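You operate a simulated robot arm through the tools that you are given. There is no shell and no other tool. Be economical: measure what you need, move in short steps, check, and stop when the job is done.

The job below is to be done with a simulated robot arm. You get a single attempt, and the scene is never put back.

## Task
Calibrate the joystick: knob to SET, stick to every stop, press SAVE once, then knob to FLY.
Fine: fore and aft, side to side and twist, both ways each; ease it to the stops; let it centre before SAVE; leave the other controls.

It is judged by the outcome, as a careful person would: the job done as asked, and still so three seconds after it is handed in. It fails if anything else is knocked over, pushed out of place, dropped, spilled or broken.

## Robot
A 6-joint arm with a two-finger parallel gripper, fixed in place. Base frame: the origin is at the foot of the arm, x ahead of it, y to its left, z up. Units: m, rad, N and s.
With the tool pointing down near the work surface it reaches from about 0.2 to 0.84 m from the base axis. Its first joint turns from -2.897 to 2.897 rad. Payload 3.91 kg.
Tool frame: the origin (TCP) lies between the finger pads and is the grasp point; the fingertips stand 0.03 m ahead of it; z points along the fingers, y is the line along which they close. The gripper opens to 0.11 m. The fingers are 0.02 m wide and 0.01 m thick; the gripper's body (0.048 by 0.112 m) begins 0.055 m behind the TCP.
Orientation is that of the tool frame in the base frame, as a unit quaternion [w, x, y, z]. With the fingers straight down and closing along the base's y, the tool's x points along the base's -x, its y along +y and its z along -z.

## Interface
- The arm moves only by the tool arm_command. Its argument "motion" is a list of rows, each an object (a shift or turn left out is 0, a gripper value left out holds the last) with "rot": the turn, a rotation vector about the base's x, y, z in units of 8 degrees (1.0 is 8 degrees), a list of three; "delta_pos": the shift along the base's x, y, z in units of 50 mm (1.0 is 50 mm), a list of three; "fingers": the opening, from 0 (shut) to 1 (fully open). In form: [{"rot": [rx, ry, rz], "delta_pos": [tx, ty, tz], "fingers": fingers}, ...]. A call has 1 to 12 rows; each row shifts and turns the commanded pose from where the row before left it. A call with a number of a shift or a turn outside -1 to 1 is refused whole. A row lasts 0.2 s, in which the tool goes at most 0.05 m and 0.15 rad; a call with a longer step from one row to the next is refused whole, and so is a gripper value outside its range. Where a pose cannot be reached the arm comes as near as it can. A force on the tool above 90 N (or 10 N above the force at the start of the call, whichever is more), or a blocked arm, ends the call early, and 0.2 s more pass. The fingers move at their own pace (about 0.108 m/s each) and stop on an object; they squeeze with about 43 N. The grip force told is the motor's: it shows also when the fingers shut on nothing. Time passes only in rows, and 0.2 s behind the last, so rows that do not move let the fingers close. The reply holds the time, the measured pose of the TCP, the force on the tool along the base axes, the opening and the grip force, in the units named above and with some noise, with the torque about the TCP (base axes, N m) and any sound that the robot's microphone picked up, and new pictures: "views" is both (left out), scene, wrist or none.
- Cameras (640 x 400 px; columns grow to the right, rows downward): "scene" is fixed at [0.4001, 0.6366, 1.3778]; the picture's right is [-0.69, 0.72, 0.00], its down [0.68, 0.65, -0.34] and it looks along [-0.25, -0.24, -0.94] (base axes); focal length 336 px, centre (320, 200). "wrist" rides on the gripper at [0.077, 0.007, -0.114] in the tool frame; the picture's right is [-0.09, 1.00, 0.00], its down [-0.80, -0.07, -0.59] and it looks along [-0.59, -0.05, 0.80] (tool axes); focal length 270 px, centre (320, 200).
- move_column(by): slides the trunk up (or, below 0, down) by that many m; the arm rides with it, the base frame stays. It gives what a move gives, with no picture.
- locate(camera, pixels): for up to 12 pixels [column, row] of the newest picture of that camera ("zoom" is the newest enlarged one), the place [x, y, z] in the base frame of the surface seen there, good to about 0.002 m, but the place of the scene camera against the robot may be out by one fixed shift of up to 0.018 m in any direction. No time passes.
- close_up(camera, box): a new picture of the part [left, top, right, bottom] of that camera's present view, enlarged. No time passes.
- sign_off(): hands the job in; it is judged then, once.

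Keep the steps short. Do not move on a guess: measure, check each grasp and each placing, and mend mistakes. In all there are 80 turns and 200 pictures (those below and enlarged ones count). Leave the gripper open and the arm clear of the work at the hand-in unless told otherwise, and finish with a single line.

The tools are called after "Emit:" as name(argument=value, ...) on one line, values as JSON. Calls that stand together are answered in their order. arm_command: Moves the arm, as the interface text tells. Its arguments: {"type":"object","properties":{"motion":{"type":"array","items":{"type":"object","properties":{"rot":{"type":"array","items":{"type":"number"}},"delta_pos":{"type":"array","items":{"type":"number"}},"fingers":{"type":"number"}}}},"views":{"type":"string","enum":["both","scene","wrist","none"]}},"required":["motion"]} The other tools are called the same way: move_column (by) slides the trunk up or down; locate (camera, pixels) gives the place of the surface under pixels of a picture; close_up (camera, box) takes an enlarged picture of a part of a camera's view; sign_off () hands the job in.

At the start:

```text
clock: 0.0
tcp_pos: [0.323, 0.4055, 0.9367]
orientation: [0.001, 0.001, 1.0, -0.001]
contact_force: [0.1, -0.1, 0.1]
torque: [0.01, -0.02, -0.01]
gripper_width: 0.11
finger_force: 0.1
trunk travel left (down, up): [-0.325, 0.215]
```

scene: 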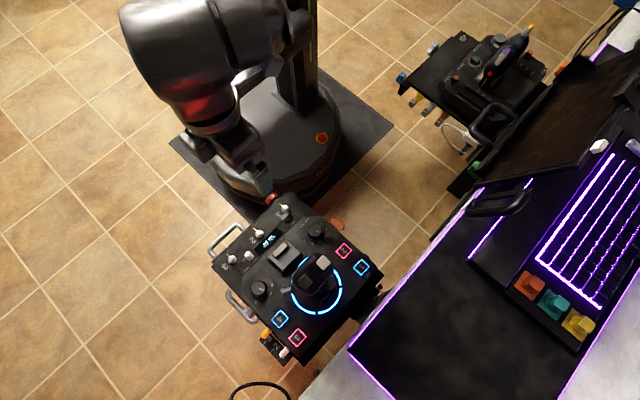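
wrist: 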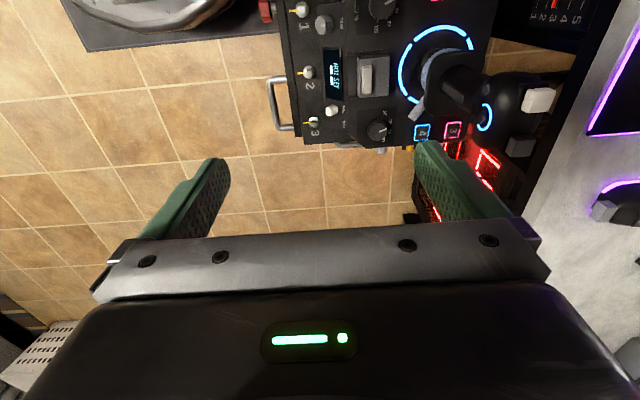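

I see a black control box with a stick near scene (315,275). I'll look closer at it in both cameras before moving.

Emit:
close_up(camera="scene", box=[200, 180, 400, 370])

Emit:
close_up(camera="wrist", box=[260, 0, 580, 200])

```text
2.11 times, centred on (300, 275) of scene
```

zoom: 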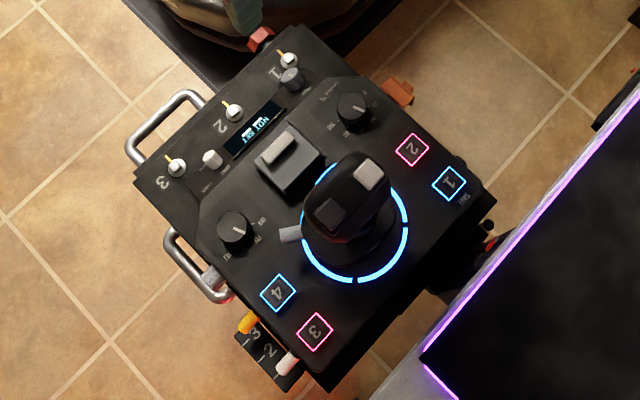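

```text
2.00 times, centred on (420, 100) of wrist
```

zoom: 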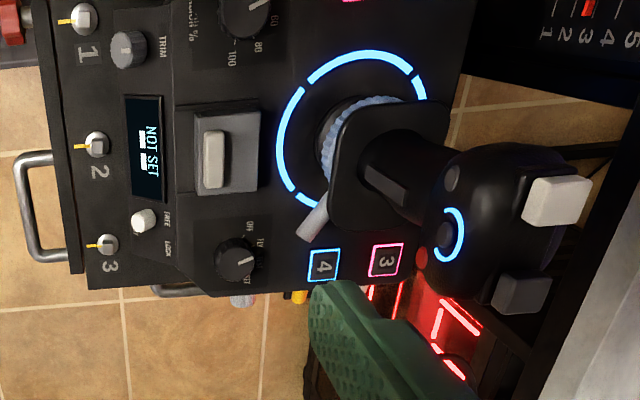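

I need coordinates. The knob with OFF/FLY/SET seems at wrist zoom (238,260); I'll locate features in the wrist zoom and enlarge labels.

Emit:
locate(camera="zoom", pixels=[[238, 260], [245, 15], [324, 265], [386, 260], [415, 60], [318, 220], [214, 158], [395, 190], [455, 225], [555, 200], [522, 293], [145, 220]])

Emit:
close_up(camera="wrist", box=[350, 105, 430, 155])

Emit:
close_up(camera="scene", box=[320, 225, 384, 285])

Emit:
close_up(camera="scene", box=[240, 265, 320, 350])

```text
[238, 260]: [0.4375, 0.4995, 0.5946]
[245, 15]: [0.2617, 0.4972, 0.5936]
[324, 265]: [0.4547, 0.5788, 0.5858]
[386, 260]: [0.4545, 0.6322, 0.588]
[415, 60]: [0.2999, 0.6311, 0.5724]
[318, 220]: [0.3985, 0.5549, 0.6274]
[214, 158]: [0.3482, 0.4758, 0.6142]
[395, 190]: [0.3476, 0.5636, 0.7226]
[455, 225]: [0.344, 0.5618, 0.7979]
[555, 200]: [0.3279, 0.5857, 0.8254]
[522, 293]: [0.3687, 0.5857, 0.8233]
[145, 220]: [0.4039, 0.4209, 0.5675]
```

```text
8.00 times, centred on (390, 130) of wrist
```

zoom: 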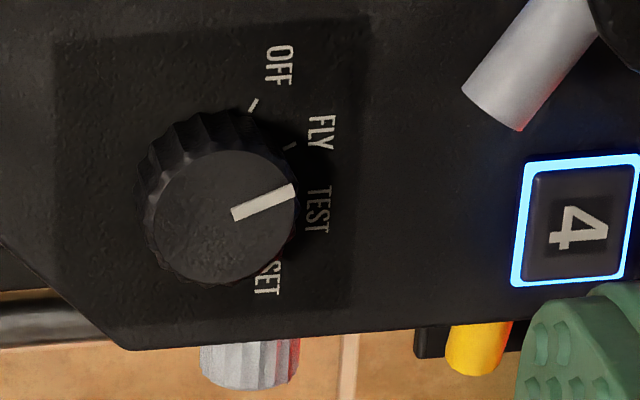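

```text
6.67 times, centred on (352, 255) of scene
```

zoom: 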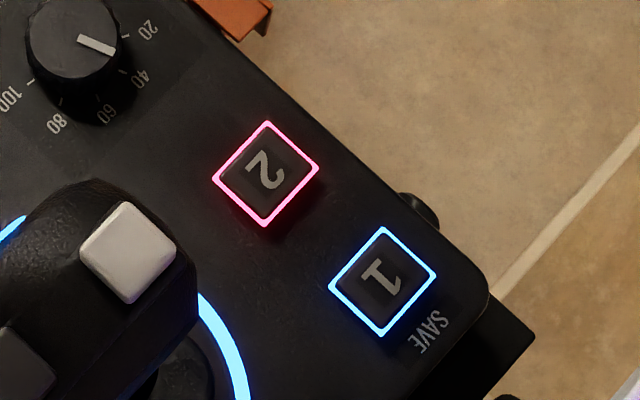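

```text
4.71 times, centred on (280, 308) of scene
```

zoom: 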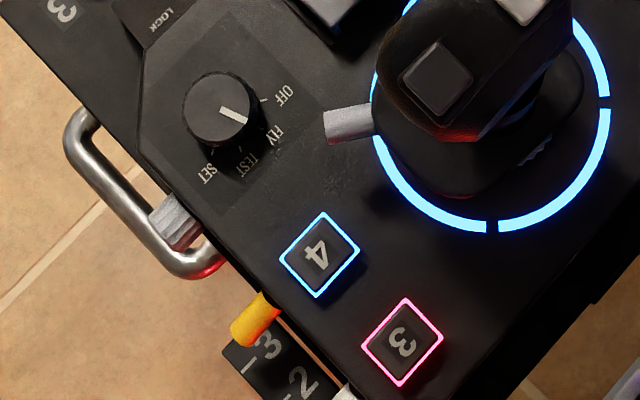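

Pointer looks to be at FLY (marks OFF, FLY, TEST, SET); SAVE is button 1. Now I'll look at the grip shape in detail.

Emit:
close_up(camera="wrist", box=[390, 20, 570, 160])

Emit:
close_up(camera="scene", box=[270, 230, 360, 320])

```text
2.86 times, centred on (480, 90) of wrist
```

zoom: 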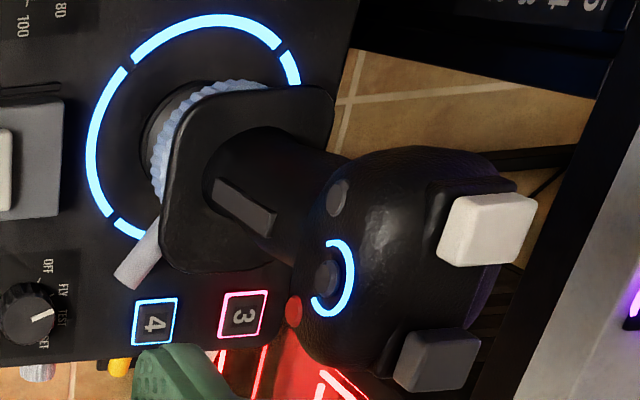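

```text
4.44 times, centred on (315, 275) of scene
```

zoom: 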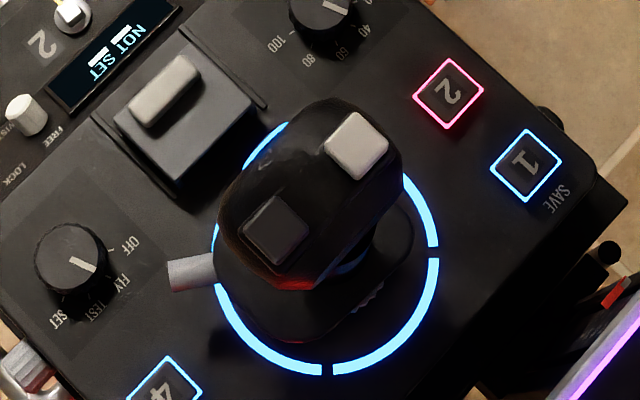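

There is a small toggle labelled with FREE/LOCK near the display; I'll check it and the display and the lever at the stick foot.

Emit:
close_up(camera="wrist", box=[285, 0, 365, 50])

Emit:
close_up(camera="wrist", box=[310, 80, 374, 124])

Emit:
close_up(camera="scene", box=[220, 225, 290, 275])

```text
8.00 times, centred on (325, 25) of wrist
```

zoom: 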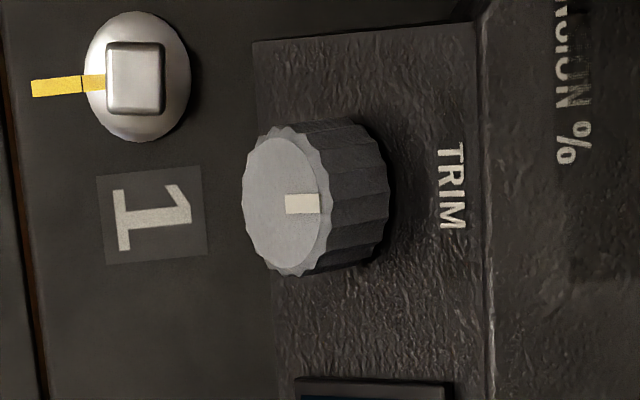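

```text
9.09 times, centred on (342, 102) of wrist
```

zoom: 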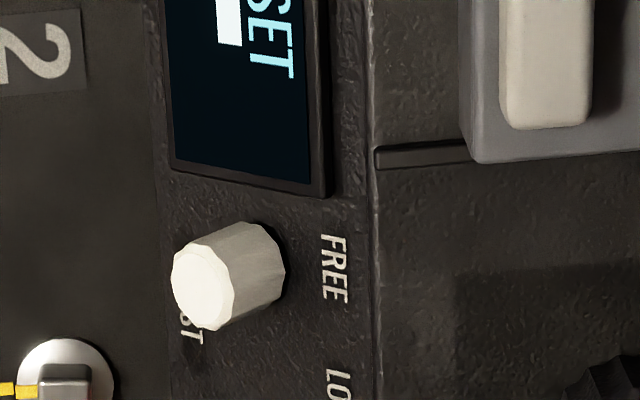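

```text
8.00 times, centred on (255, 250) of scene
```

zoom: 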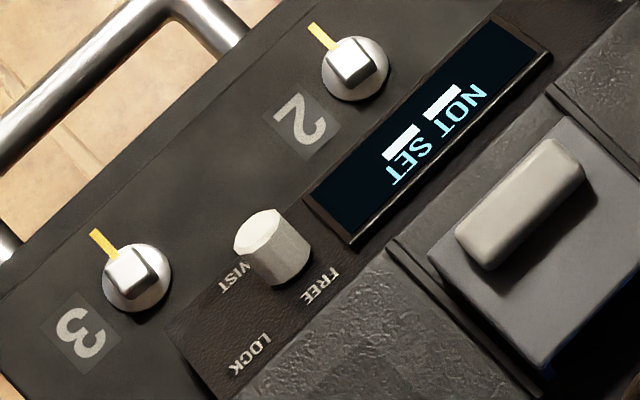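

TWIST is at FREE, good. Now I measure the knob, plate and buttons with both cameras, to fix the scene camera's shift.

Emit:
locate(camera="wrist", pixels=[[360, 112], [394, 110], [394, 145], [361, 140], [376, 132], [422, 132], [453, 130], [379, 128], [379, 136], [383, 132], [372, 132], [405, 135]])

Emit:
locate(camera="scene", pixels=[[280, 320], [297.4, 338.4], [258, 288], [361.4, 267.3], [343.8, 251], [324, 262], [304, 276], [259, 282], [259, 294], [253, 288], [264, 288], [268, 300]])

```text
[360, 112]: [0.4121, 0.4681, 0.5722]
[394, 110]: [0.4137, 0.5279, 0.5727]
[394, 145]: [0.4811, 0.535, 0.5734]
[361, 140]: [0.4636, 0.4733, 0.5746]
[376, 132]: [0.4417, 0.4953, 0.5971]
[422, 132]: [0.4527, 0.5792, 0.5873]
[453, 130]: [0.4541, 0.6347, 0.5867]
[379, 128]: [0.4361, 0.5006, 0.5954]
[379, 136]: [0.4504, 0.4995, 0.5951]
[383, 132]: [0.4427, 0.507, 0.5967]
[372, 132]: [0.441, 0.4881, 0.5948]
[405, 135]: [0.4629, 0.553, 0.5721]
```

```text
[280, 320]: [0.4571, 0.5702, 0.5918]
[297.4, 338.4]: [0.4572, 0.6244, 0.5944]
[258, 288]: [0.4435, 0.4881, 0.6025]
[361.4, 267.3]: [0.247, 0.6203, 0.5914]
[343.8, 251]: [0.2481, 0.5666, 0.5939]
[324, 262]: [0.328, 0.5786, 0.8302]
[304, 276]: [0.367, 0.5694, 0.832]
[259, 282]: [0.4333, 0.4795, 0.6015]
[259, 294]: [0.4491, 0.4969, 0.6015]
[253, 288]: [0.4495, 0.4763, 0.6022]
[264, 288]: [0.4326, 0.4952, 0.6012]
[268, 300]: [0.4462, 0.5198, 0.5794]
```

Scene shift is about (-0.004,+0.010,-0.006), so SAVE is at about (0.243,0.630,0.586), and the knob centre at about (0.4425,0.4975), top z 0.596. First I move above the knob, staying high, and turn the hand +120° so the wrist camera stays away from the stick.

Emit:
arm_command(motion=[{"rot": [0, 0, 1], "delta_pos": [0.2, 0.153, 0]}, {"rot": [0, 0, 1], "delta_pos": [0.2, 0.153, 0]}, {"rot": [0, 0, 1], "delta_pos": [0.2, 0.153, 0]}, {"rot": [0, 0, 1], "delta_pos": [0.2, 0.153, 0]}, {"rot": [0, 0, 1], "delta_pos": [0.2, 0.153, 0]}, {"rot": [0, 0, 1], "delta_pos": [0.2, 0.153, 0]}, {"rot": [0, 0, 1], "delta_pos": [0.2, 0.153, 0]}, {"rot": [0, 0, 1], "delta_pos": [0.2, 0.153, 0]}, {"rot": [0, 0, 1], "delta_pos": [0.2, 0.153, 0]}, {"rot": [0, 0, 1], "delta_pos": [0.2, 0.153, 0]}, {"rot": [0, 0, 1], "delta_pos": [0.2, 0.153, 0]}, {"rot": [0, 0, 1], "delta_pos": [0.19, 0.157, 0]}])

```text
clock: 2.6
tcp_pos: [0.4407, 0.4958, 0.9399]
orientation: [-0.001, 0.743, -0.669, 0.0]
contact_force: [-0.1, 0.5, -0.7]
torque: [-0.01, 0.0, -0.03]
gripper_width: 0.1099
finger_force: 0.0
trunk travel left (down, up): [-0.325, 0.215]
```

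scene: 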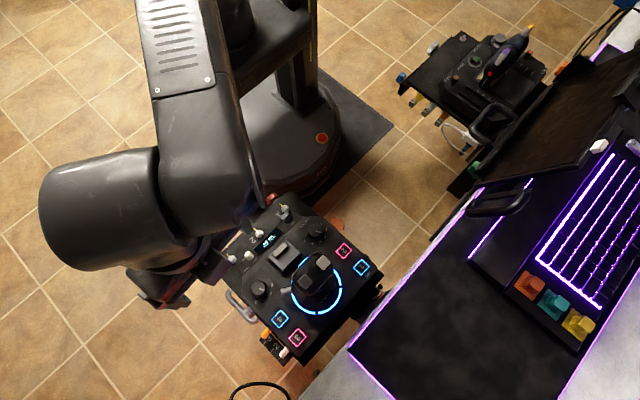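
wrist: 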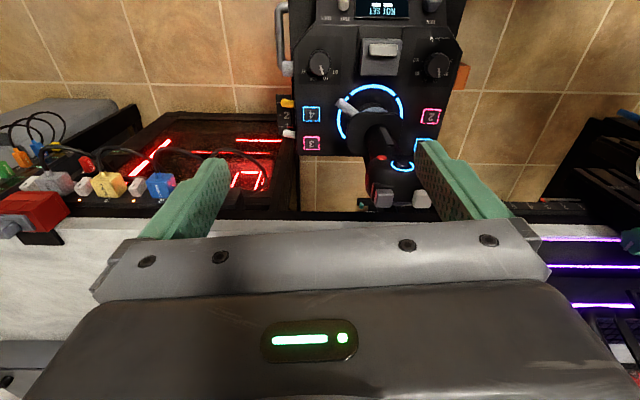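

Over the knob as planned. I finish the turn (+24°), narrow the fingers to 55 mm and go down to z≈0.70.

Emit:
arm_command(motion=[{"rot": [0, 0, 1], "delta_pos": [0, 0, -0.8], "fingers": 0.55}, {"rot": [0, 0, 1], "delta_pos": [0, 0, -0.8]}, {"rot": [0, 0, 1], "delta_pos": [0, 0, -0.8]}, {"delta_pos": [0, 0, -0.8]}, {"delta_pos": [0, 0, -0.8]}, {"delta_pos": [0, 0, -0.8]}, {}])

```text
clock: 4.2
tcp_pos: [0.4425, 0.4967, 0.6959]
orientation: [0.0, 0.866, -0.5, 0.0]
contact_force: [0.8, 0.0, -0.3]
torque: [0.0, 0.03, -0.01]
gripper_width: 0.0607
finger_force: 0.0
trunk travel left (down, up): [-0.325, 0.215]
```

scene: 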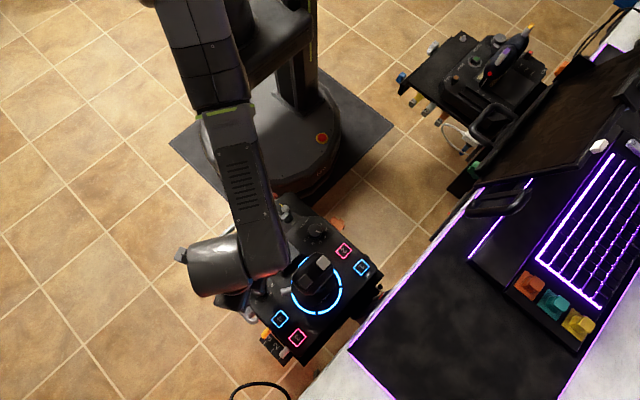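
wrist: 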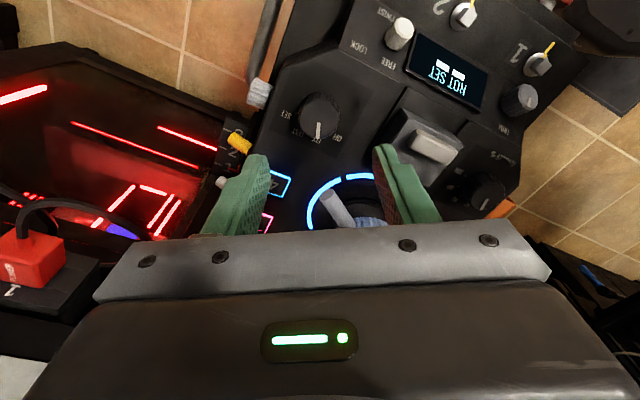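

I check the knob centre from here before lowering on it.

Emit:
close_up(camera="wrist", box=[265, 75, 385, 150])

Emit:
close_up(camera="scene", box=[170, 190, 370, 340])

Emit:
locate(camera="wrist", pixels=[[319, 98], [319, 112], [319, 126], [306, 110], [334, 110], [319, 135], [336, 140], [345, 130]])

```text
5.33 times, centred on (325, 112) of wrist
```

zoom: 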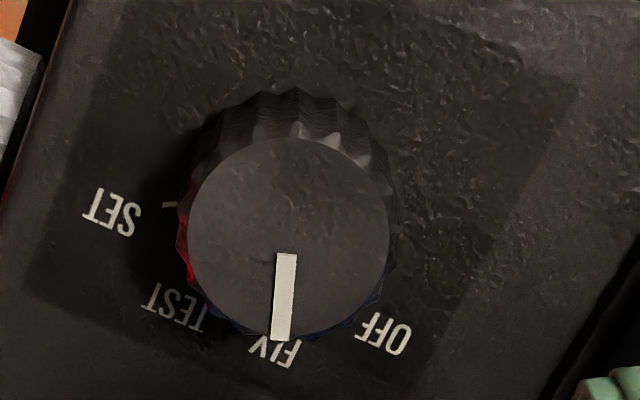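

```text
2.67 times, centred on (270, 265) of scene
```

zoom: 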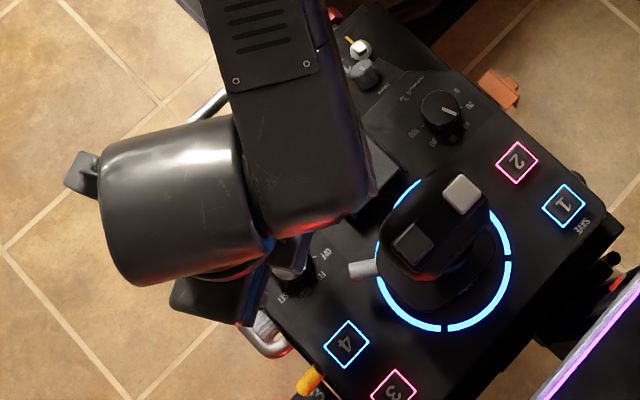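

```text
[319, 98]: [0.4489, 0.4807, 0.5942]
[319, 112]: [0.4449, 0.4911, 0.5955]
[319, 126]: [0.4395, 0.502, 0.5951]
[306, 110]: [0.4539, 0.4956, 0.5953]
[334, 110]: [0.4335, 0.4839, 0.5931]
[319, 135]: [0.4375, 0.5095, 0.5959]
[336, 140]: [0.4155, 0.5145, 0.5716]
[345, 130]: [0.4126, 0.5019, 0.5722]
```

Pointer at FLY, centre confirmed at (0.442,0.4965). Before lowering I check how near the forearm is to the stick.

Emit:
locate(camera="scene", pixels=[[285, 253], [277, 270], [275, 225], [262, 277], [240, 230], [205, 290], [235, 265]])

```text
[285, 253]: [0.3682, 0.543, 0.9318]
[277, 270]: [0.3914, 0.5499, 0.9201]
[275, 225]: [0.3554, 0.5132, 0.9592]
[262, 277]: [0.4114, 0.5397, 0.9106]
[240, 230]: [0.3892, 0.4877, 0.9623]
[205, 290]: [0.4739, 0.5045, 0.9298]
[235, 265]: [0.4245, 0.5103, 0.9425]
```

The forearm edge sits at (0.37,0.55,z 0.93); lowering straight would bring it onto the stick head (top 0.83). So I'll lean the hand away from the stick. First I measure the label angles around the knob.

Emit:
locate(camera="wrist", pixels=[[316, 141.4], [286.3, 114.3], [297.8, 132], [337.2, 137], [291.5, 112.5]])

Emit:
arm_command(motion=[{"rot": [0, 0, 1]}, {"rot": [0, 0, 1]}, {"rot": [0, 0, 1]}, {"rot": [0, 0, 1]}, {"rot": [0, 0, 1]}, {"rot": [0, 0, 1]}, {"rot": [0, 0, 1]}, {"rot": [0, 0, 0.5]}, {"rot": [0, 0.9, 0]}, {"rot": [0, 0.9, 0]}, {"rot": [0, 0.95, 0]}, {}])

```text
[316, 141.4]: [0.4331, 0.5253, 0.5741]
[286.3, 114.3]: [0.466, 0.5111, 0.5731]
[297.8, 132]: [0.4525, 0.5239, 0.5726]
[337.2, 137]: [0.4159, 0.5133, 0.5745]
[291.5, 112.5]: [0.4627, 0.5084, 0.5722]
```

```text
clock: 6.8
tcp_pos: [0.4399, 0.4963, 0.6985]
orientation: [0.0, 0.981, 0.0, -0.193]
contact_force: [0.3, -0.2, 0.1]
torque: [0.0, 0.03, 0.01]
gripper_width: 0.0606
finger_force: 0.0
trunk travel left (down, up): [-0.325, 0.215]
```

scene: 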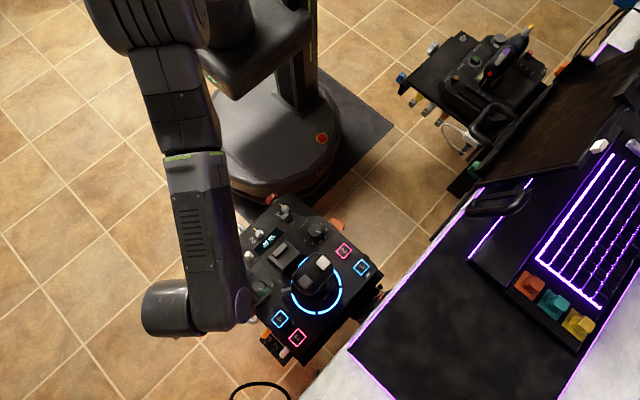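
wrist: 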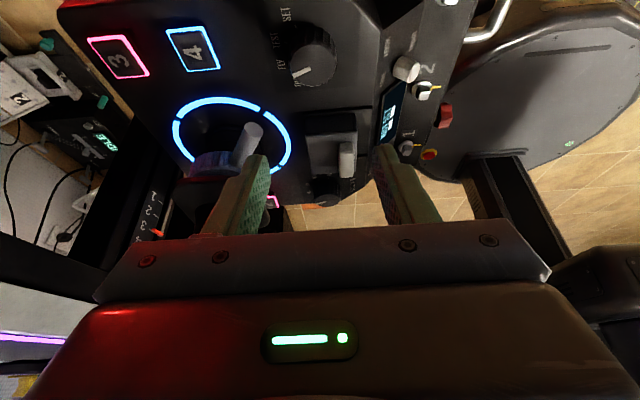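

Labels are ~38° apart, so FLY→SET is -76°. The arm is now clear of the stick. I lower with the tilted fingers around the knob to TCP (0.4505,0.4965,0.609).

Emit:
arm_command(motion=[{"delta_pos": [0.1, 0, -0.5]}, {"delta_pos": [0.1, 0, -0.5]}, {"delta_pos": [0.012, 0, -0.4]}, {"delta_pos": [0, 0, -0.25]}, {"delta_pos": [0, 0, -0.15]}, {}])

```text
clock: 8.2
tcp_pos: [0.4523, 0.4956, 0.607]
orientation: [0.0, 0.982, 0.0, -0.191]
contact_force: [0.0, 0.2, 0.0]
torque: [0.0, -0.03, 0.02]
gripper_width: 0.0604
finger_force: 0.0
trunk travel left (down, up): [-0.325, 0.215]
```

scene: 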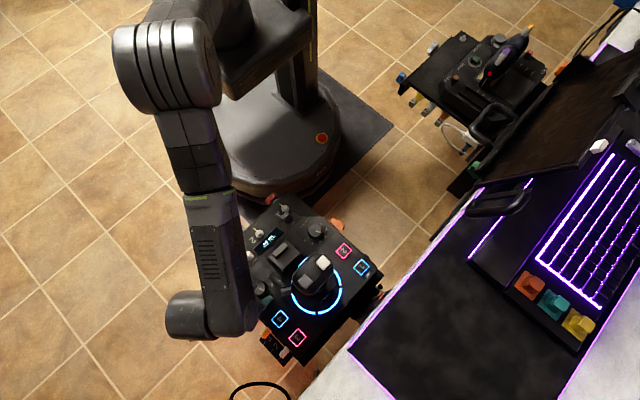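
wrist: 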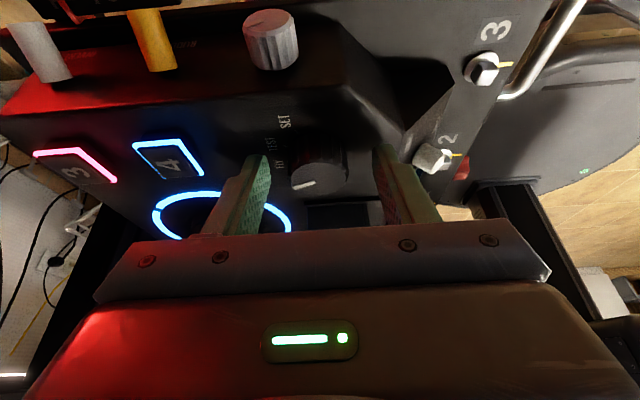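

Knob is between the fingers, no contact. I close on it.

Emit:
arm_command(motion=[{"fingers": 0.35}, {"fingers": 0.2}, {"fingers": 0.15}, {"fingers": 0.1}])

```text
clock: 9.2
tcp_pos: [0.4516, 0.4978, 0.6075]
orientation: [-0.001, 0.982, 0.0, -0.191]
contact_force: [1.4, 12.1, -1.1]
torque: [0.58, -0.33, -0.1]
gripper_width: 0.0333
finger_force: 45.1
trunk travel left (down, up): [-0.325, 0.215]
```

scene: 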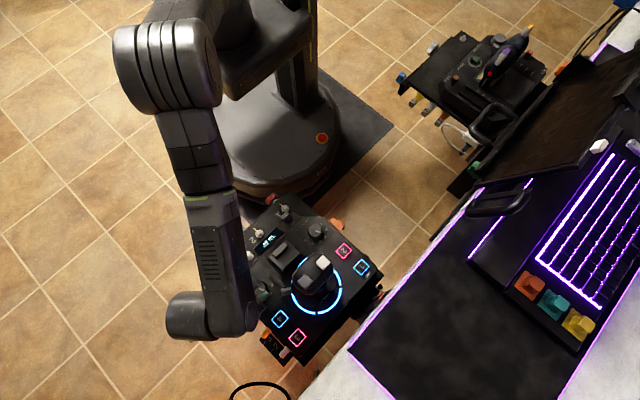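
wrist: 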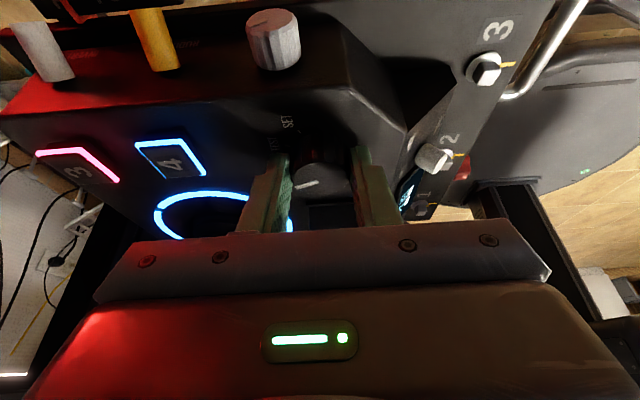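

Grasp good: width 33 mm. I centre 2 mm in y to relieve the side load, then turn the first 40° clockwise (one detent).

Emit:
arm_command(motion=[{"delta_pos": [0, 0.044, 0]}, {"rot": [0, 0, -1], "delta_pos": [-0.002, -0.025, 0]}, {"rot": [0, 0, -1], "delta_pos": [-0.005, -0.025, 0]}, {"rot": [0, 0, -1], "delta_pos": [-0.009, -0.024, 0]}, {"rot": [0, 0, -1], "delta_pos": [-0.012, -0.022, 0]}, {"rot": [0, 0, -1], "delta_pos": [-0.015, -0.02, 0]}])

```text
clock: 10.6
tcp_pos: [0.45, 0.492, 0.607]
orientation: [-0.065, 0.922, -0.338, -0.179]
contact_force: [-2.3, -11.4, -0.2]
torque: [0.01, 0.25, 0.1]
gripper_width: 0.033
finger_force: 45.3
trunk travel left (down, up): [-0.325, 0.215]
```

scene: 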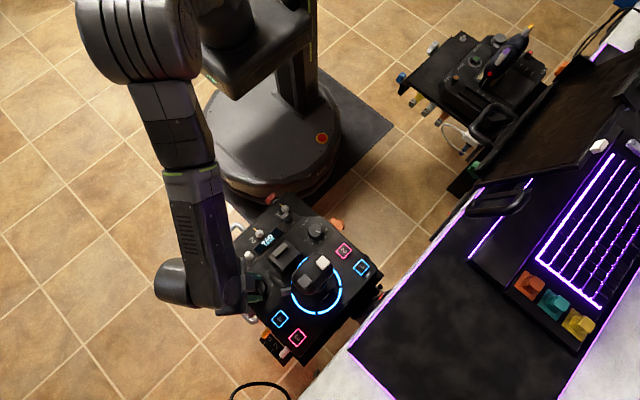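
wrist: 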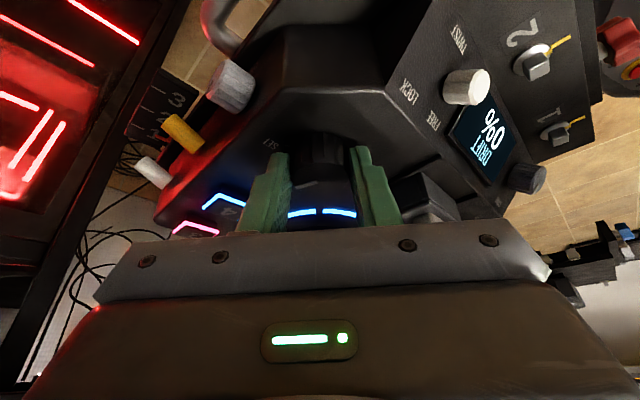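

Display changed to "DRIFT 0%": that's TEST. Continue 36° to SET, with a small -y correction for the side load.

Emit:
arm_command(motion=[{"rot": [0, 0, -1], "delta_pos": [-0.017, -0.04, 0]}, {"rot": [0, 0, -1], "delta_pos": [-0.02, -0.025, 0]}, {"rot": [0, 0, -1], "delta_pos": [-0.022, -0.013, 0]}, {"rot": [0, 0, -1], "delta_pos": [-0.023, -0.009, 0]}, {"rot": [0, 0, -0.5], "delta_pos": [-0.012, -0.003, 0]}, {}])

```text
clock: 12.0
tcp_pos: [0.4427, 0.488, 0.6074]
orientation: [-0.116, 0.773, -0.605, -0.152]
contact_force: [-3.1, -12.0, -15.2]
torque: [-0.07, -0.2, 0.05]
gripper_width: 0.0326
finger_force: 44.7
trunk travel left (down, up): [-0.325, 0.215]
```

scene: 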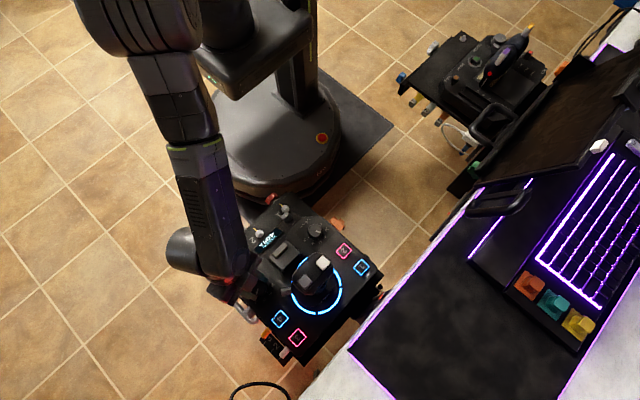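
wrist: 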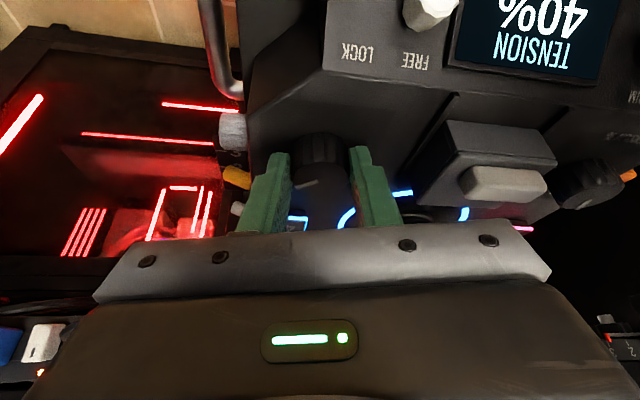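

About 76° turned; display shows "TENSION 40%". I release and raise a bit to look at the pointer.

Emit:
arm_command(motion=[{"fingers": 0.3}, {"fingers": 0.55}, {}, {"delta_pos": [0.02, -0.08, 0.4]}, {"delta_pos": [0.05, -0.15, 0.5]}, {"delta_pos": [0, 0, 0.6]}, {"delta_pos": [0, 0, 0.5]}, {}])

Emit:
close_up(camera="wrist", box=[220, 20, 460, 170])

```text
clock: 13.8
tcp_pos: [0.4483, 0.4761, 0.7083]
orientation: [-0.116, 0.774, -0.604, -0.15]
contact_force: [0.5, 0.4, 0.4]
torque: [-0.01, 0.02, -0.01]
gripper_width: 0.0604
finger_force: 0.0
trunk travel left (down, up): [-0.325, 0.215]
```

scene: 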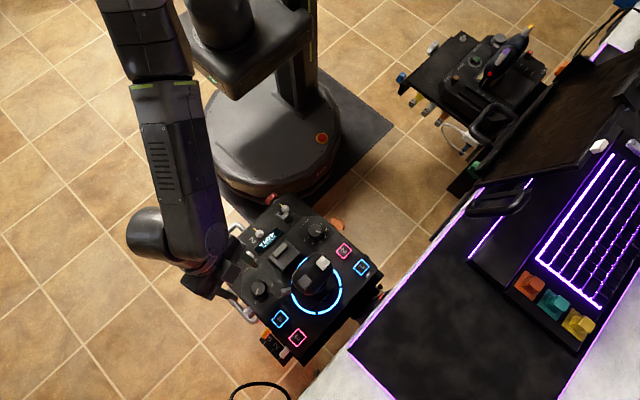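
wrist: 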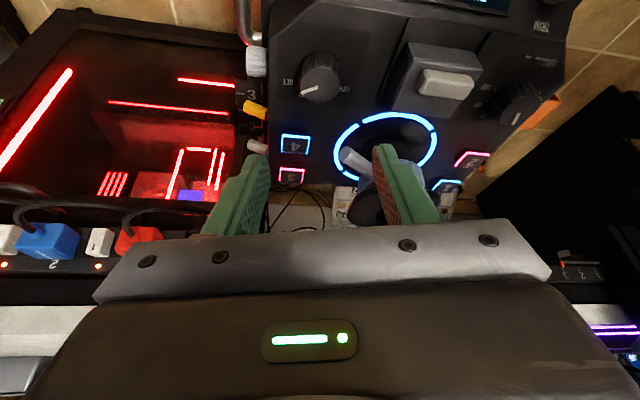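

```text
2.67 times, centred on (340, 95) of wrist
```

zoom: 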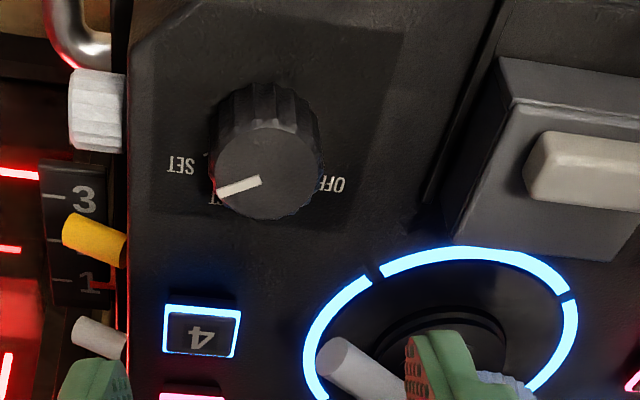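

The pointer seems short of SET or at it; I measure its line and read the display.

Emit:
locate(camera="zoom", pixels=[[258, 181], [222, 194], [180, 165], [215, 160], [266, 177], [290, 178]])

Emit:
close_up(camera="scene", box=[230, 220, 310, 310])

```text
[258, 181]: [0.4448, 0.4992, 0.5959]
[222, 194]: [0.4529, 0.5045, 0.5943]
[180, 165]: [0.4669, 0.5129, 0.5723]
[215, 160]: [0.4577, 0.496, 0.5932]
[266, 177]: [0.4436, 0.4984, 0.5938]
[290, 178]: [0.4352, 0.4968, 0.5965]
```

```text
4.44 times, centred on (270, 265) of scene
```

zoom: 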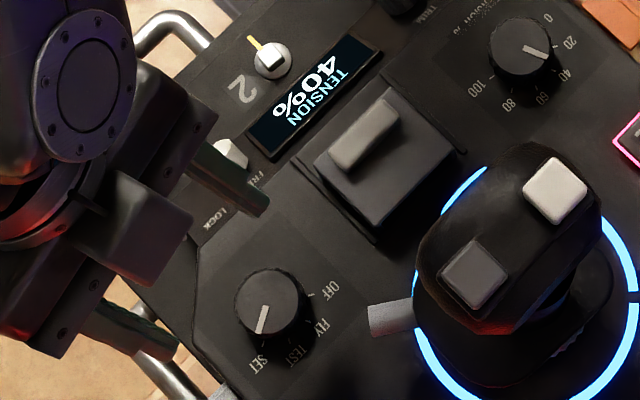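

Pointer line is at 33° and the SET mark at 31°: knob is at SET. Now the stick: I'll approach it horizontally from the -y side, closing across x on the shaft. First up, level the hand, and start yawing it round while backing off.

Emit:
arm_command(motion=[{"rot": [-0.89, -0.22, 0], "delta_pos": [0, -0.2, 0.8]}, {"rot": [-0.89, -0.22, 0], "delta_pos": [0, -0.2, 0.8]}, {"rot": [-0.89, -0.22, 0], "delta_pos": [0, -0.2, 0.8]}, {"rot": [0, 0, -1], "delta_pos": [-0.2, -0.3, 0.5]}, {"rot": [0, 0, -1], "delta_pos": [-0.2, -0.3, 0.5]}, {"rot": [0, 0, -1], "delta_pos": [-0.2, -0.3, 0.5]}, {"rot": [0, 0, -1], "delta_pos": [-0.2, -0.3, 0.5]}, {"rot": [0, 0, -1], "delta_pos": [-0.2, -0.3, 0.5]}, {"rot": [0, 0, -1], "delta_pos": [-0.2, -0.3, 0]}, {"rot": [0, 0, -1], "delta_pos": [-0.2, -0.3, 0]}, {"rot": [0, 0, -1], "delta_pos": [-0.2, -0.3, 0]}, {"rot": [0, 0, -1], "delta_pos": [-0.2, -0.3, 0]}], views="none")

Emit:
arm_command(motion=[{"rot": [0, 0, -1]}, {"rot": [0, 0, -1]}, {"rot": [0, 0, -1]}, {"rot": [0, 0, -1]}, {"rot": [0, 0, -1]}, {"rot": [0, 0, -1]}, {"rot": [0, 0, -1]}, {"rot": [0, 0, -1]}, {"rot": [0, 0, -1]}, {"rot": [0, 0, -1]}, {"rot": [0, 0, -1]}, {"rot": [0, 0, -1]}])

```text
clock: 16.4
tcp_pos: [0.3578, 0.3106, 0.9525]
orientation: [0.0, -0.274, 0.962, 0.0]
contact_force: [1.0, -0.4, 0.0]
torque: [-0.02, -0.01, 0.0]
gripper_width: 0.0605
finger_force: 0.0
trunk travel left (down, up): [-0.325, 0.215]
```

```text
clock: 19.0
tcp_pos: [0.359, 0.3133, 0.953]
orientation: [0.0, 0.531, 0.847, 0.0]
contact_force: [0.3, -0.2, -0.1]
torque: [0.04, -0.01, -0.03]
gripper_width: 0.0606
finger_force: 0.0
trunk travel left (down, up): [-0.325, 0.215]
```

scene: 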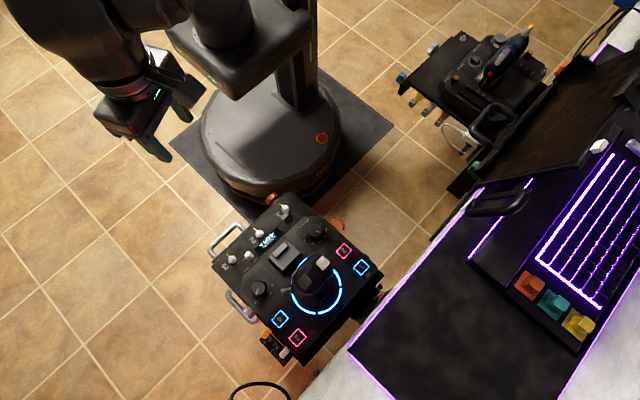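
wrist: 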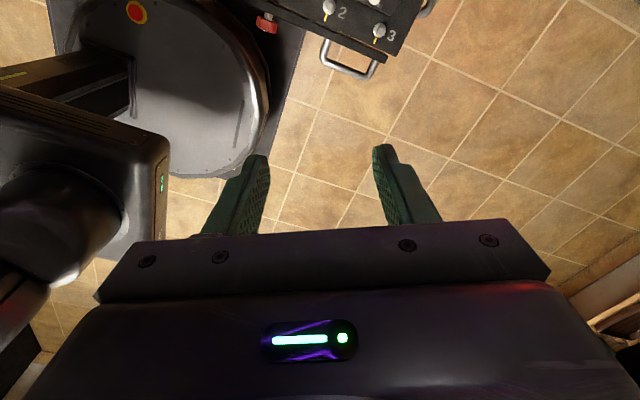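

Yaw at 116°; finishing to 90° and tilting the hand up toward horizontal, high above the box.

Emit:
arm_command(motion=[{"rot": [0, 0, -0.9]}, {"rot": [0, 0, -0.9]}, {"rot": [0, 0, -0.9]}, {"rot": [0, 0, -0.53]}, {"rot": [1, 0, 0], "delta_pos": [-0.03, 0.2, 0]}, {"rot": [1, 0, 0], "delta_pos": [-0.03, 0.2, 0]}, {"rot": [1, 0, 0], "delta_pos": [-0.03, 0.2, 0]}, {"rot": [1, 0, 0], "delta_pos": [-0.03, 0.2, 0]}, {"rot": [1, 0, 0], "delta_pos": [-0.03, 0.2, 0]}, {"rot": [1, 0, 0], "delta_pos": [-0.03, 0.2, 0]}, {"rot": [1, 0, 0], "delta_pos": [-0.03, 0.2, 0]}, {}])

```text
clock: 21.6
tcp_pos: [0.3484, 0.3797, 0.9533]
orientation: [-0.332, 0.623, 0.625, 0.334]
contact_force: [0.8, 0.7, -0.2]
torque: [-0.03, -0.01, 0.01]
gripper_width: 0.0606
finger_force: 0.1
trunk travel left (down, up): [-0.325, 0.215]
```

scene: 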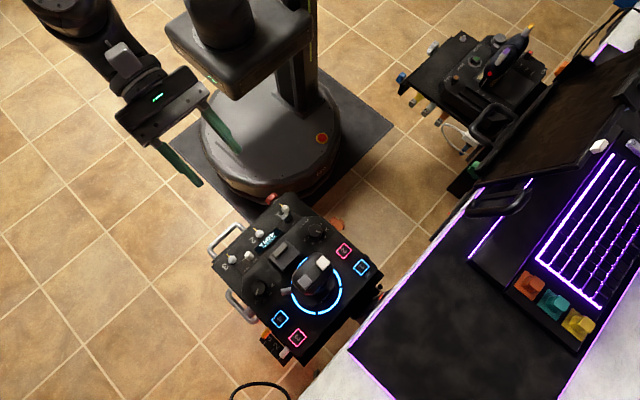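
wrist: 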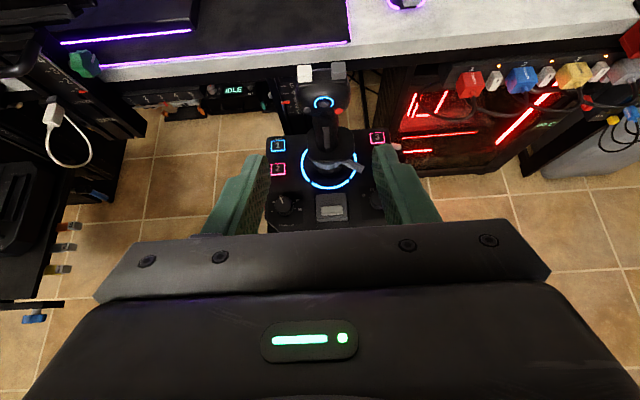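

Nice view from the user side. I enlarge the stick.

Emit:
close_up(camera="wrist", box=[265, 55, 395, 200])

Emit:
locate(camera="wrist", pixels=[[325, 118], [313, 130], [335, 130], [322, 140], [322, 150], [338, 110], [323, 103], [305, 100], [340, 95], [322, 125], [330, 155], [310, 160]])

```text
2.76 times, centred on (330, 128) of wrist
```

zoom: 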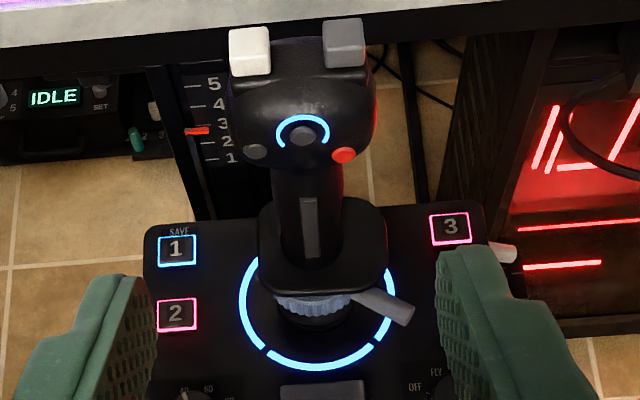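

```text
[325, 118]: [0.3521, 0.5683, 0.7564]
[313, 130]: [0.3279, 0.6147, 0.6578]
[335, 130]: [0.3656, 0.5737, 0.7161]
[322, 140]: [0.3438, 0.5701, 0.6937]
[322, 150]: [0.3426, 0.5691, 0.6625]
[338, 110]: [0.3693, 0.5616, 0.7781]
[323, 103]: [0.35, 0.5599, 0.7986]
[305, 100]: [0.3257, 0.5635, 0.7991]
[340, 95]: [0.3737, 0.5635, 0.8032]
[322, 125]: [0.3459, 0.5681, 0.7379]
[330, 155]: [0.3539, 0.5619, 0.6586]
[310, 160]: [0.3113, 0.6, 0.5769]
```

Shaft is ~40 mm wide, centred about (0.348,0.59), free between guard (z 0.665) and head (z 0.765); the paddle is at its back, so gripping on ±x sides is right. I tilt to 75° and go down to a waiting spot at y≈0.45, z≈0.715, fingers open.

Emit:
arm_command(motion=[{"rot": [0.8, 0, 0], "delta_pos": [0, 0.1, -0.4], "fingers": 0.9}, {"rot": [0.8, 0, 0], "delta_pos": [0, 0.2, -0.6]}, {"rot": [0.8, 0, 0], "delta_pos": [0, 0.3, -0.7]}, {"delta_pos": [0, 0.3, -0.7]}, {"delta_pos": [0, 0.2, -0.7]}, {"delta_pos": [0, 0.2, -0.7]}, {"delta_pos": [0, 0.1, -0.6]}, {}])

```text
clock: 23.4
tcp_pos: [0.3476, 0.4531, 0.733]
orientation: [-0.431, 0.559, 0.561, 0.432]
contact_force: [0.3, 0.6, 0.8]
torque: [0.02, 0.05, 0.05]
gripper_width: 0.0991
finger_force: 0.1
trunk travel left (down, up): [-0.325, 0.215]
```

scene: 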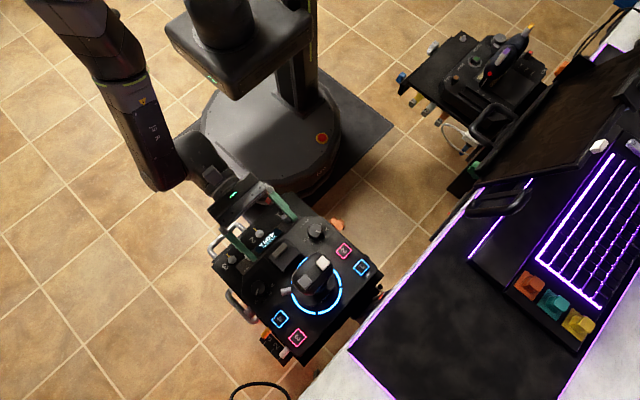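
wrist: 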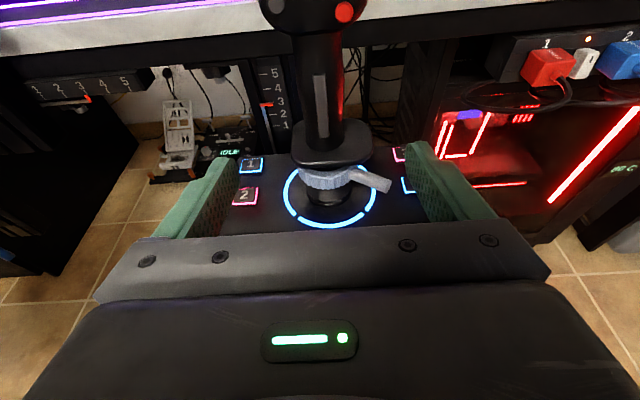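

I measure the shaft, guard and head from here.

Emit:
locate(camera="wrist", pixels=[[300, 90], [320, 90], [344, 90], [303, 120], [322, 120], [340, 120], [320, 45], [296, 50], [342, 50], [325, 162], [345, 12], [330, 185]])

Emit:
close_up(camera="wrist", box=[240, 0, 410, 240])

```text
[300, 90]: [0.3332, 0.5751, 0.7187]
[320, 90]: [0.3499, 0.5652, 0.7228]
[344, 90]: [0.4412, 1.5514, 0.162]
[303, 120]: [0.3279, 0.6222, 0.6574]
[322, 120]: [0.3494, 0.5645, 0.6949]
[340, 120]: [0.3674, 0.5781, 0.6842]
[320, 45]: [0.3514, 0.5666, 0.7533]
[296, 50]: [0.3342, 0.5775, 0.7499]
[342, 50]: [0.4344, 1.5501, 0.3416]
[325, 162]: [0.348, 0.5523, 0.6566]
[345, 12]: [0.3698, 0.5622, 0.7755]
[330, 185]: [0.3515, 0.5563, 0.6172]
```

```text
1.67 times, centred on (325, 120) of wrist
```

zoom: 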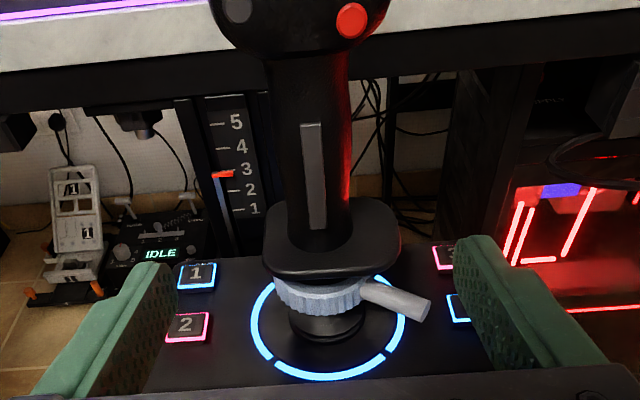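

Shaft centre ≈(0.350,0.588), z 0.68–0.755 free. I slide in to TCP (0.350,0.588,0.715).

Emit:
arm_command(motion=[{"delta_pos": [0.048, 0.4, -0.18]}, {"delta_pos": [0, 0.5, -0.18]}, {"delta_pos": [0, 0.5, 0]}, {"delta_pos": [0, 0.5, 0]}, {"delta_pos": [0, 0.4, 0]}, {"delta_pos": [0, 0.4, 0]}, {}])

```text
clock: 25.0
tcp_pos: [0.3501, 0.5866, 0.7143]
orientation: [-0.431, 0.56, 0.56, 0.433]
contact_force: [-0.2, -0.6, 0.5]
torque: [-0.02, 0.01, 0.01]
gripper_width: 0.0989
finger_force: 0.0
trunk travel left (down, up): [-0.325, 0.215]
```

scene: 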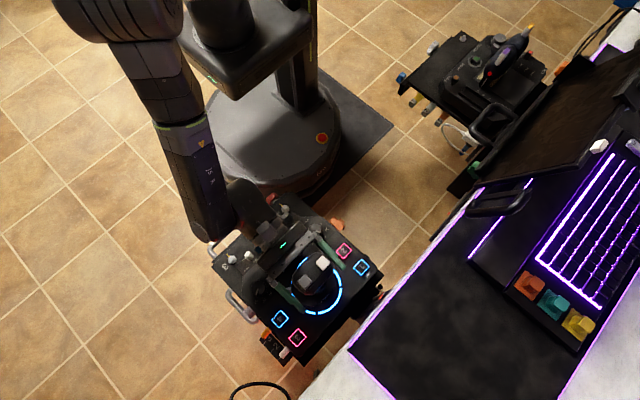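
wrist: 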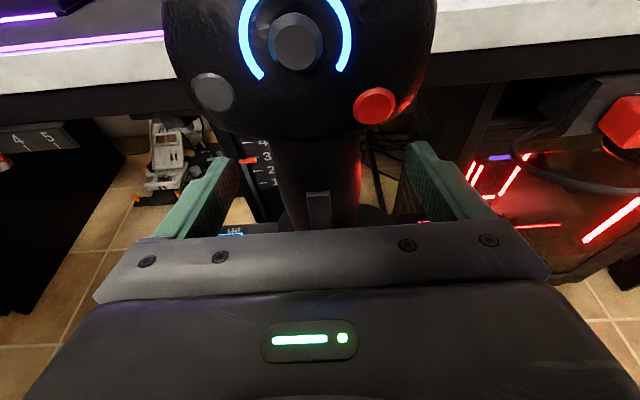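

Shaft is between the fingers. I close gently in steps and check side force.

Emit:
arm_command(motion=[{"fingers": 0.7}, {"fingers": 0.5}, {"fingers": 0.4}, {"fingers": 0.3}, {"fingers": 0.25}, {}])

Emit:
locate(camera="scene", pixels=[[228, 228], [245, 205], [265, 235], [250, 195], [240, 190], [275, 205]])

```text
clock: 26.4
tcp_pos: [0.3492, 0.5861, 0.7148]
orientation: [-0.431, 0.559, 0.561, 0.432]
contact_force: [-1.8, -0.8, -0.3]
torque: [0.04, 0.11, 0.04]
gripper_width: 0.0405
finger_force: 42.6
trunk travel left (down, up): [-0.325, 0.215]
```

scene: 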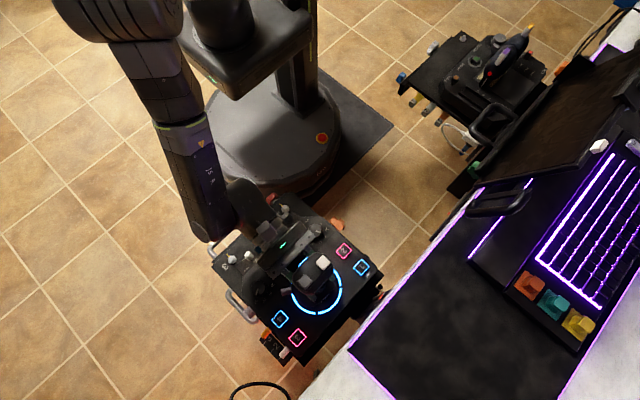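
wrist: 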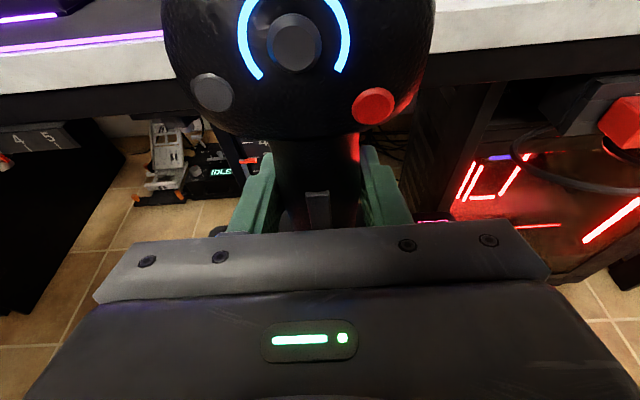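

```text
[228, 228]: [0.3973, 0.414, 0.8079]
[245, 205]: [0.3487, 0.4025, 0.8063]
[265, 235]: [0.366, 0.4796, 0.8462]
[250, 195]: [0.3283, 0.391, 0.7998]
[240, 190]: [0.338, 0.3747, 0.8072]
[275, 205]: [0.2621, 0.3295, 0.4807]
```

Stick held (40.5 mm). Now ease it forward (+y): 6° in 2° steps, about an assumed pivot 0.13 m below.

Emit:
arm_command(motion=[{"rot": [-0.25, 0, 0], "delta_pos": [0, 0.09, -0.002]}, {"rot": [-0.25, 0, 0], "delta_pos": [0, 0.09, -0.005]}, {"rot": [-0.25, 0, 0], "delta_pos": [0, 0.09, -0.008]}, {}], views="none")

Emit:
close_up(camera="scene", box=[220, 200, 380, 320])

```text
clock: 27.4
tcp_pos: [0.3501, 0.6019, 0.715]
orientation: [-0.401, 0.581, 0.583, 0.402]
contact_force: [-2.1, 5.0, 0.1]
torque: [0.78, 0.29, -0.04]
gripper_width: 0.0403
finger_force: 43.4
trunk travel left (down, up): [-0.325, 0.215]
```

```text
3.33 times, centred on (300, 260) of scene
```

zoom: 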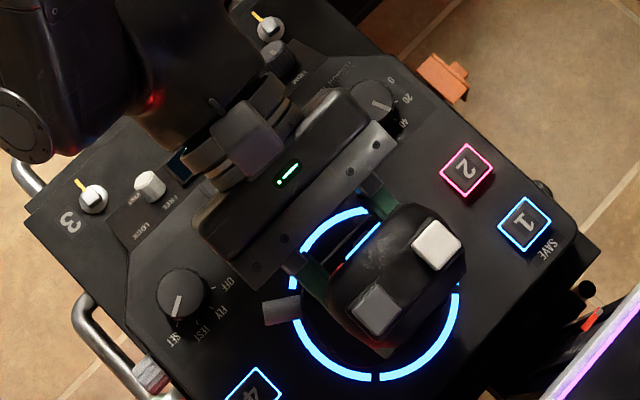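

Moves freely; the +5 N and torque sign tell me the pivot is lower (radius ~0.165). Another 6° with larger shift per degree.

Emit:
arm_command(motion=[{"rot": [-0.25, 0, 0], "delta_pos": [0, 0.14, -0.012]}, {"rot": [-0.25, 0, 0], "delta_pos": [0, 0.13, -0.018]}, {"rot": [-0.25, 0, 0], "delta_pos": [0, 0.12, -0.022]}, {}], views="none")

Emit:
close_up(camera="scene", box=[220, 200, 380, 320])

```text
clock: 28.4
tcp_pos: [0.3509, 0.6209, 0.7117]
orientation: [-0.37, 0.602, 0.602, 0.373]
contact_force: [-3.3, -6.7, 10.4]
torque: [-1.1, 0.5, -0.12]
gripper_width: 0.0404
finger_force: 43.1
trunk travel left (down, up): [-0.325, 0.215]
```

```text
3.33 times, centred on (300, 260) of scene
```

zoom: 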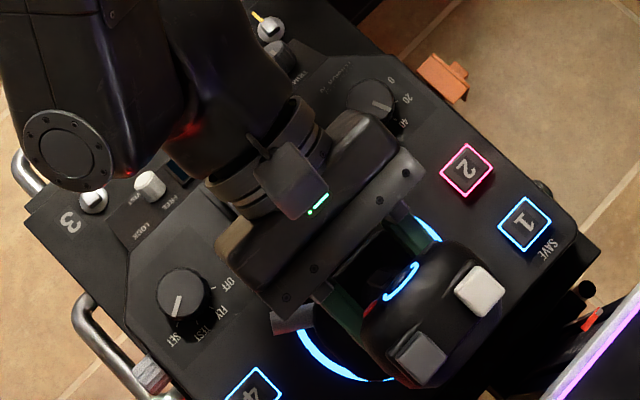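

Tilted 11.9°. Force still mild. Another 4°, with less shift and less drop.

Emit:
arm_command(motion=[{"rot": [-0.25, 0, 0], "delta_pos": [0, 0.09, -0.01]}, {"rot": [-0.25, 0, 0], "delta_pos": [0, 0.1, -0.015]}, {}])

```text
clock: 29.2
tcp_pos: [0.3517, 0.629, 0.7099]
orientation: [-0.349, 0.614, 0.615, 0.351]
contact_force: [-4.1, -14.3, 5.0]
torque: [0.63, 0.64, -0.23]
gripper_width: 0.0405
finger_force: 43.0
trunk travel left (down, up): [-0.325, 0.215]
```

scene: 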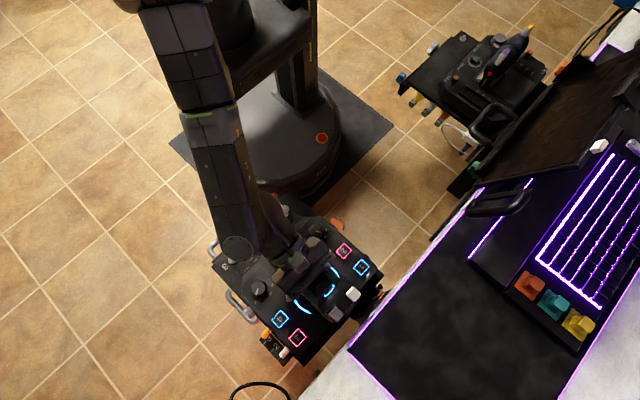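
wrist: 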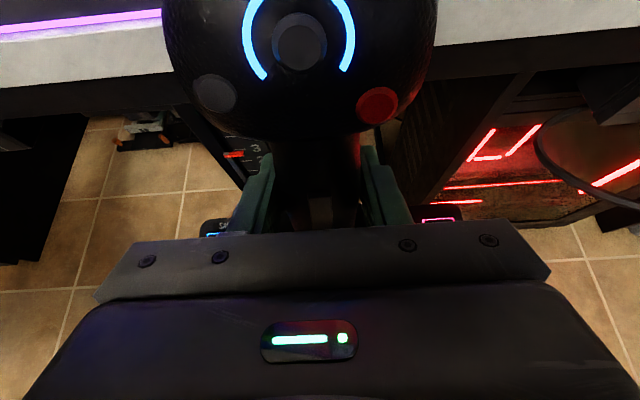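

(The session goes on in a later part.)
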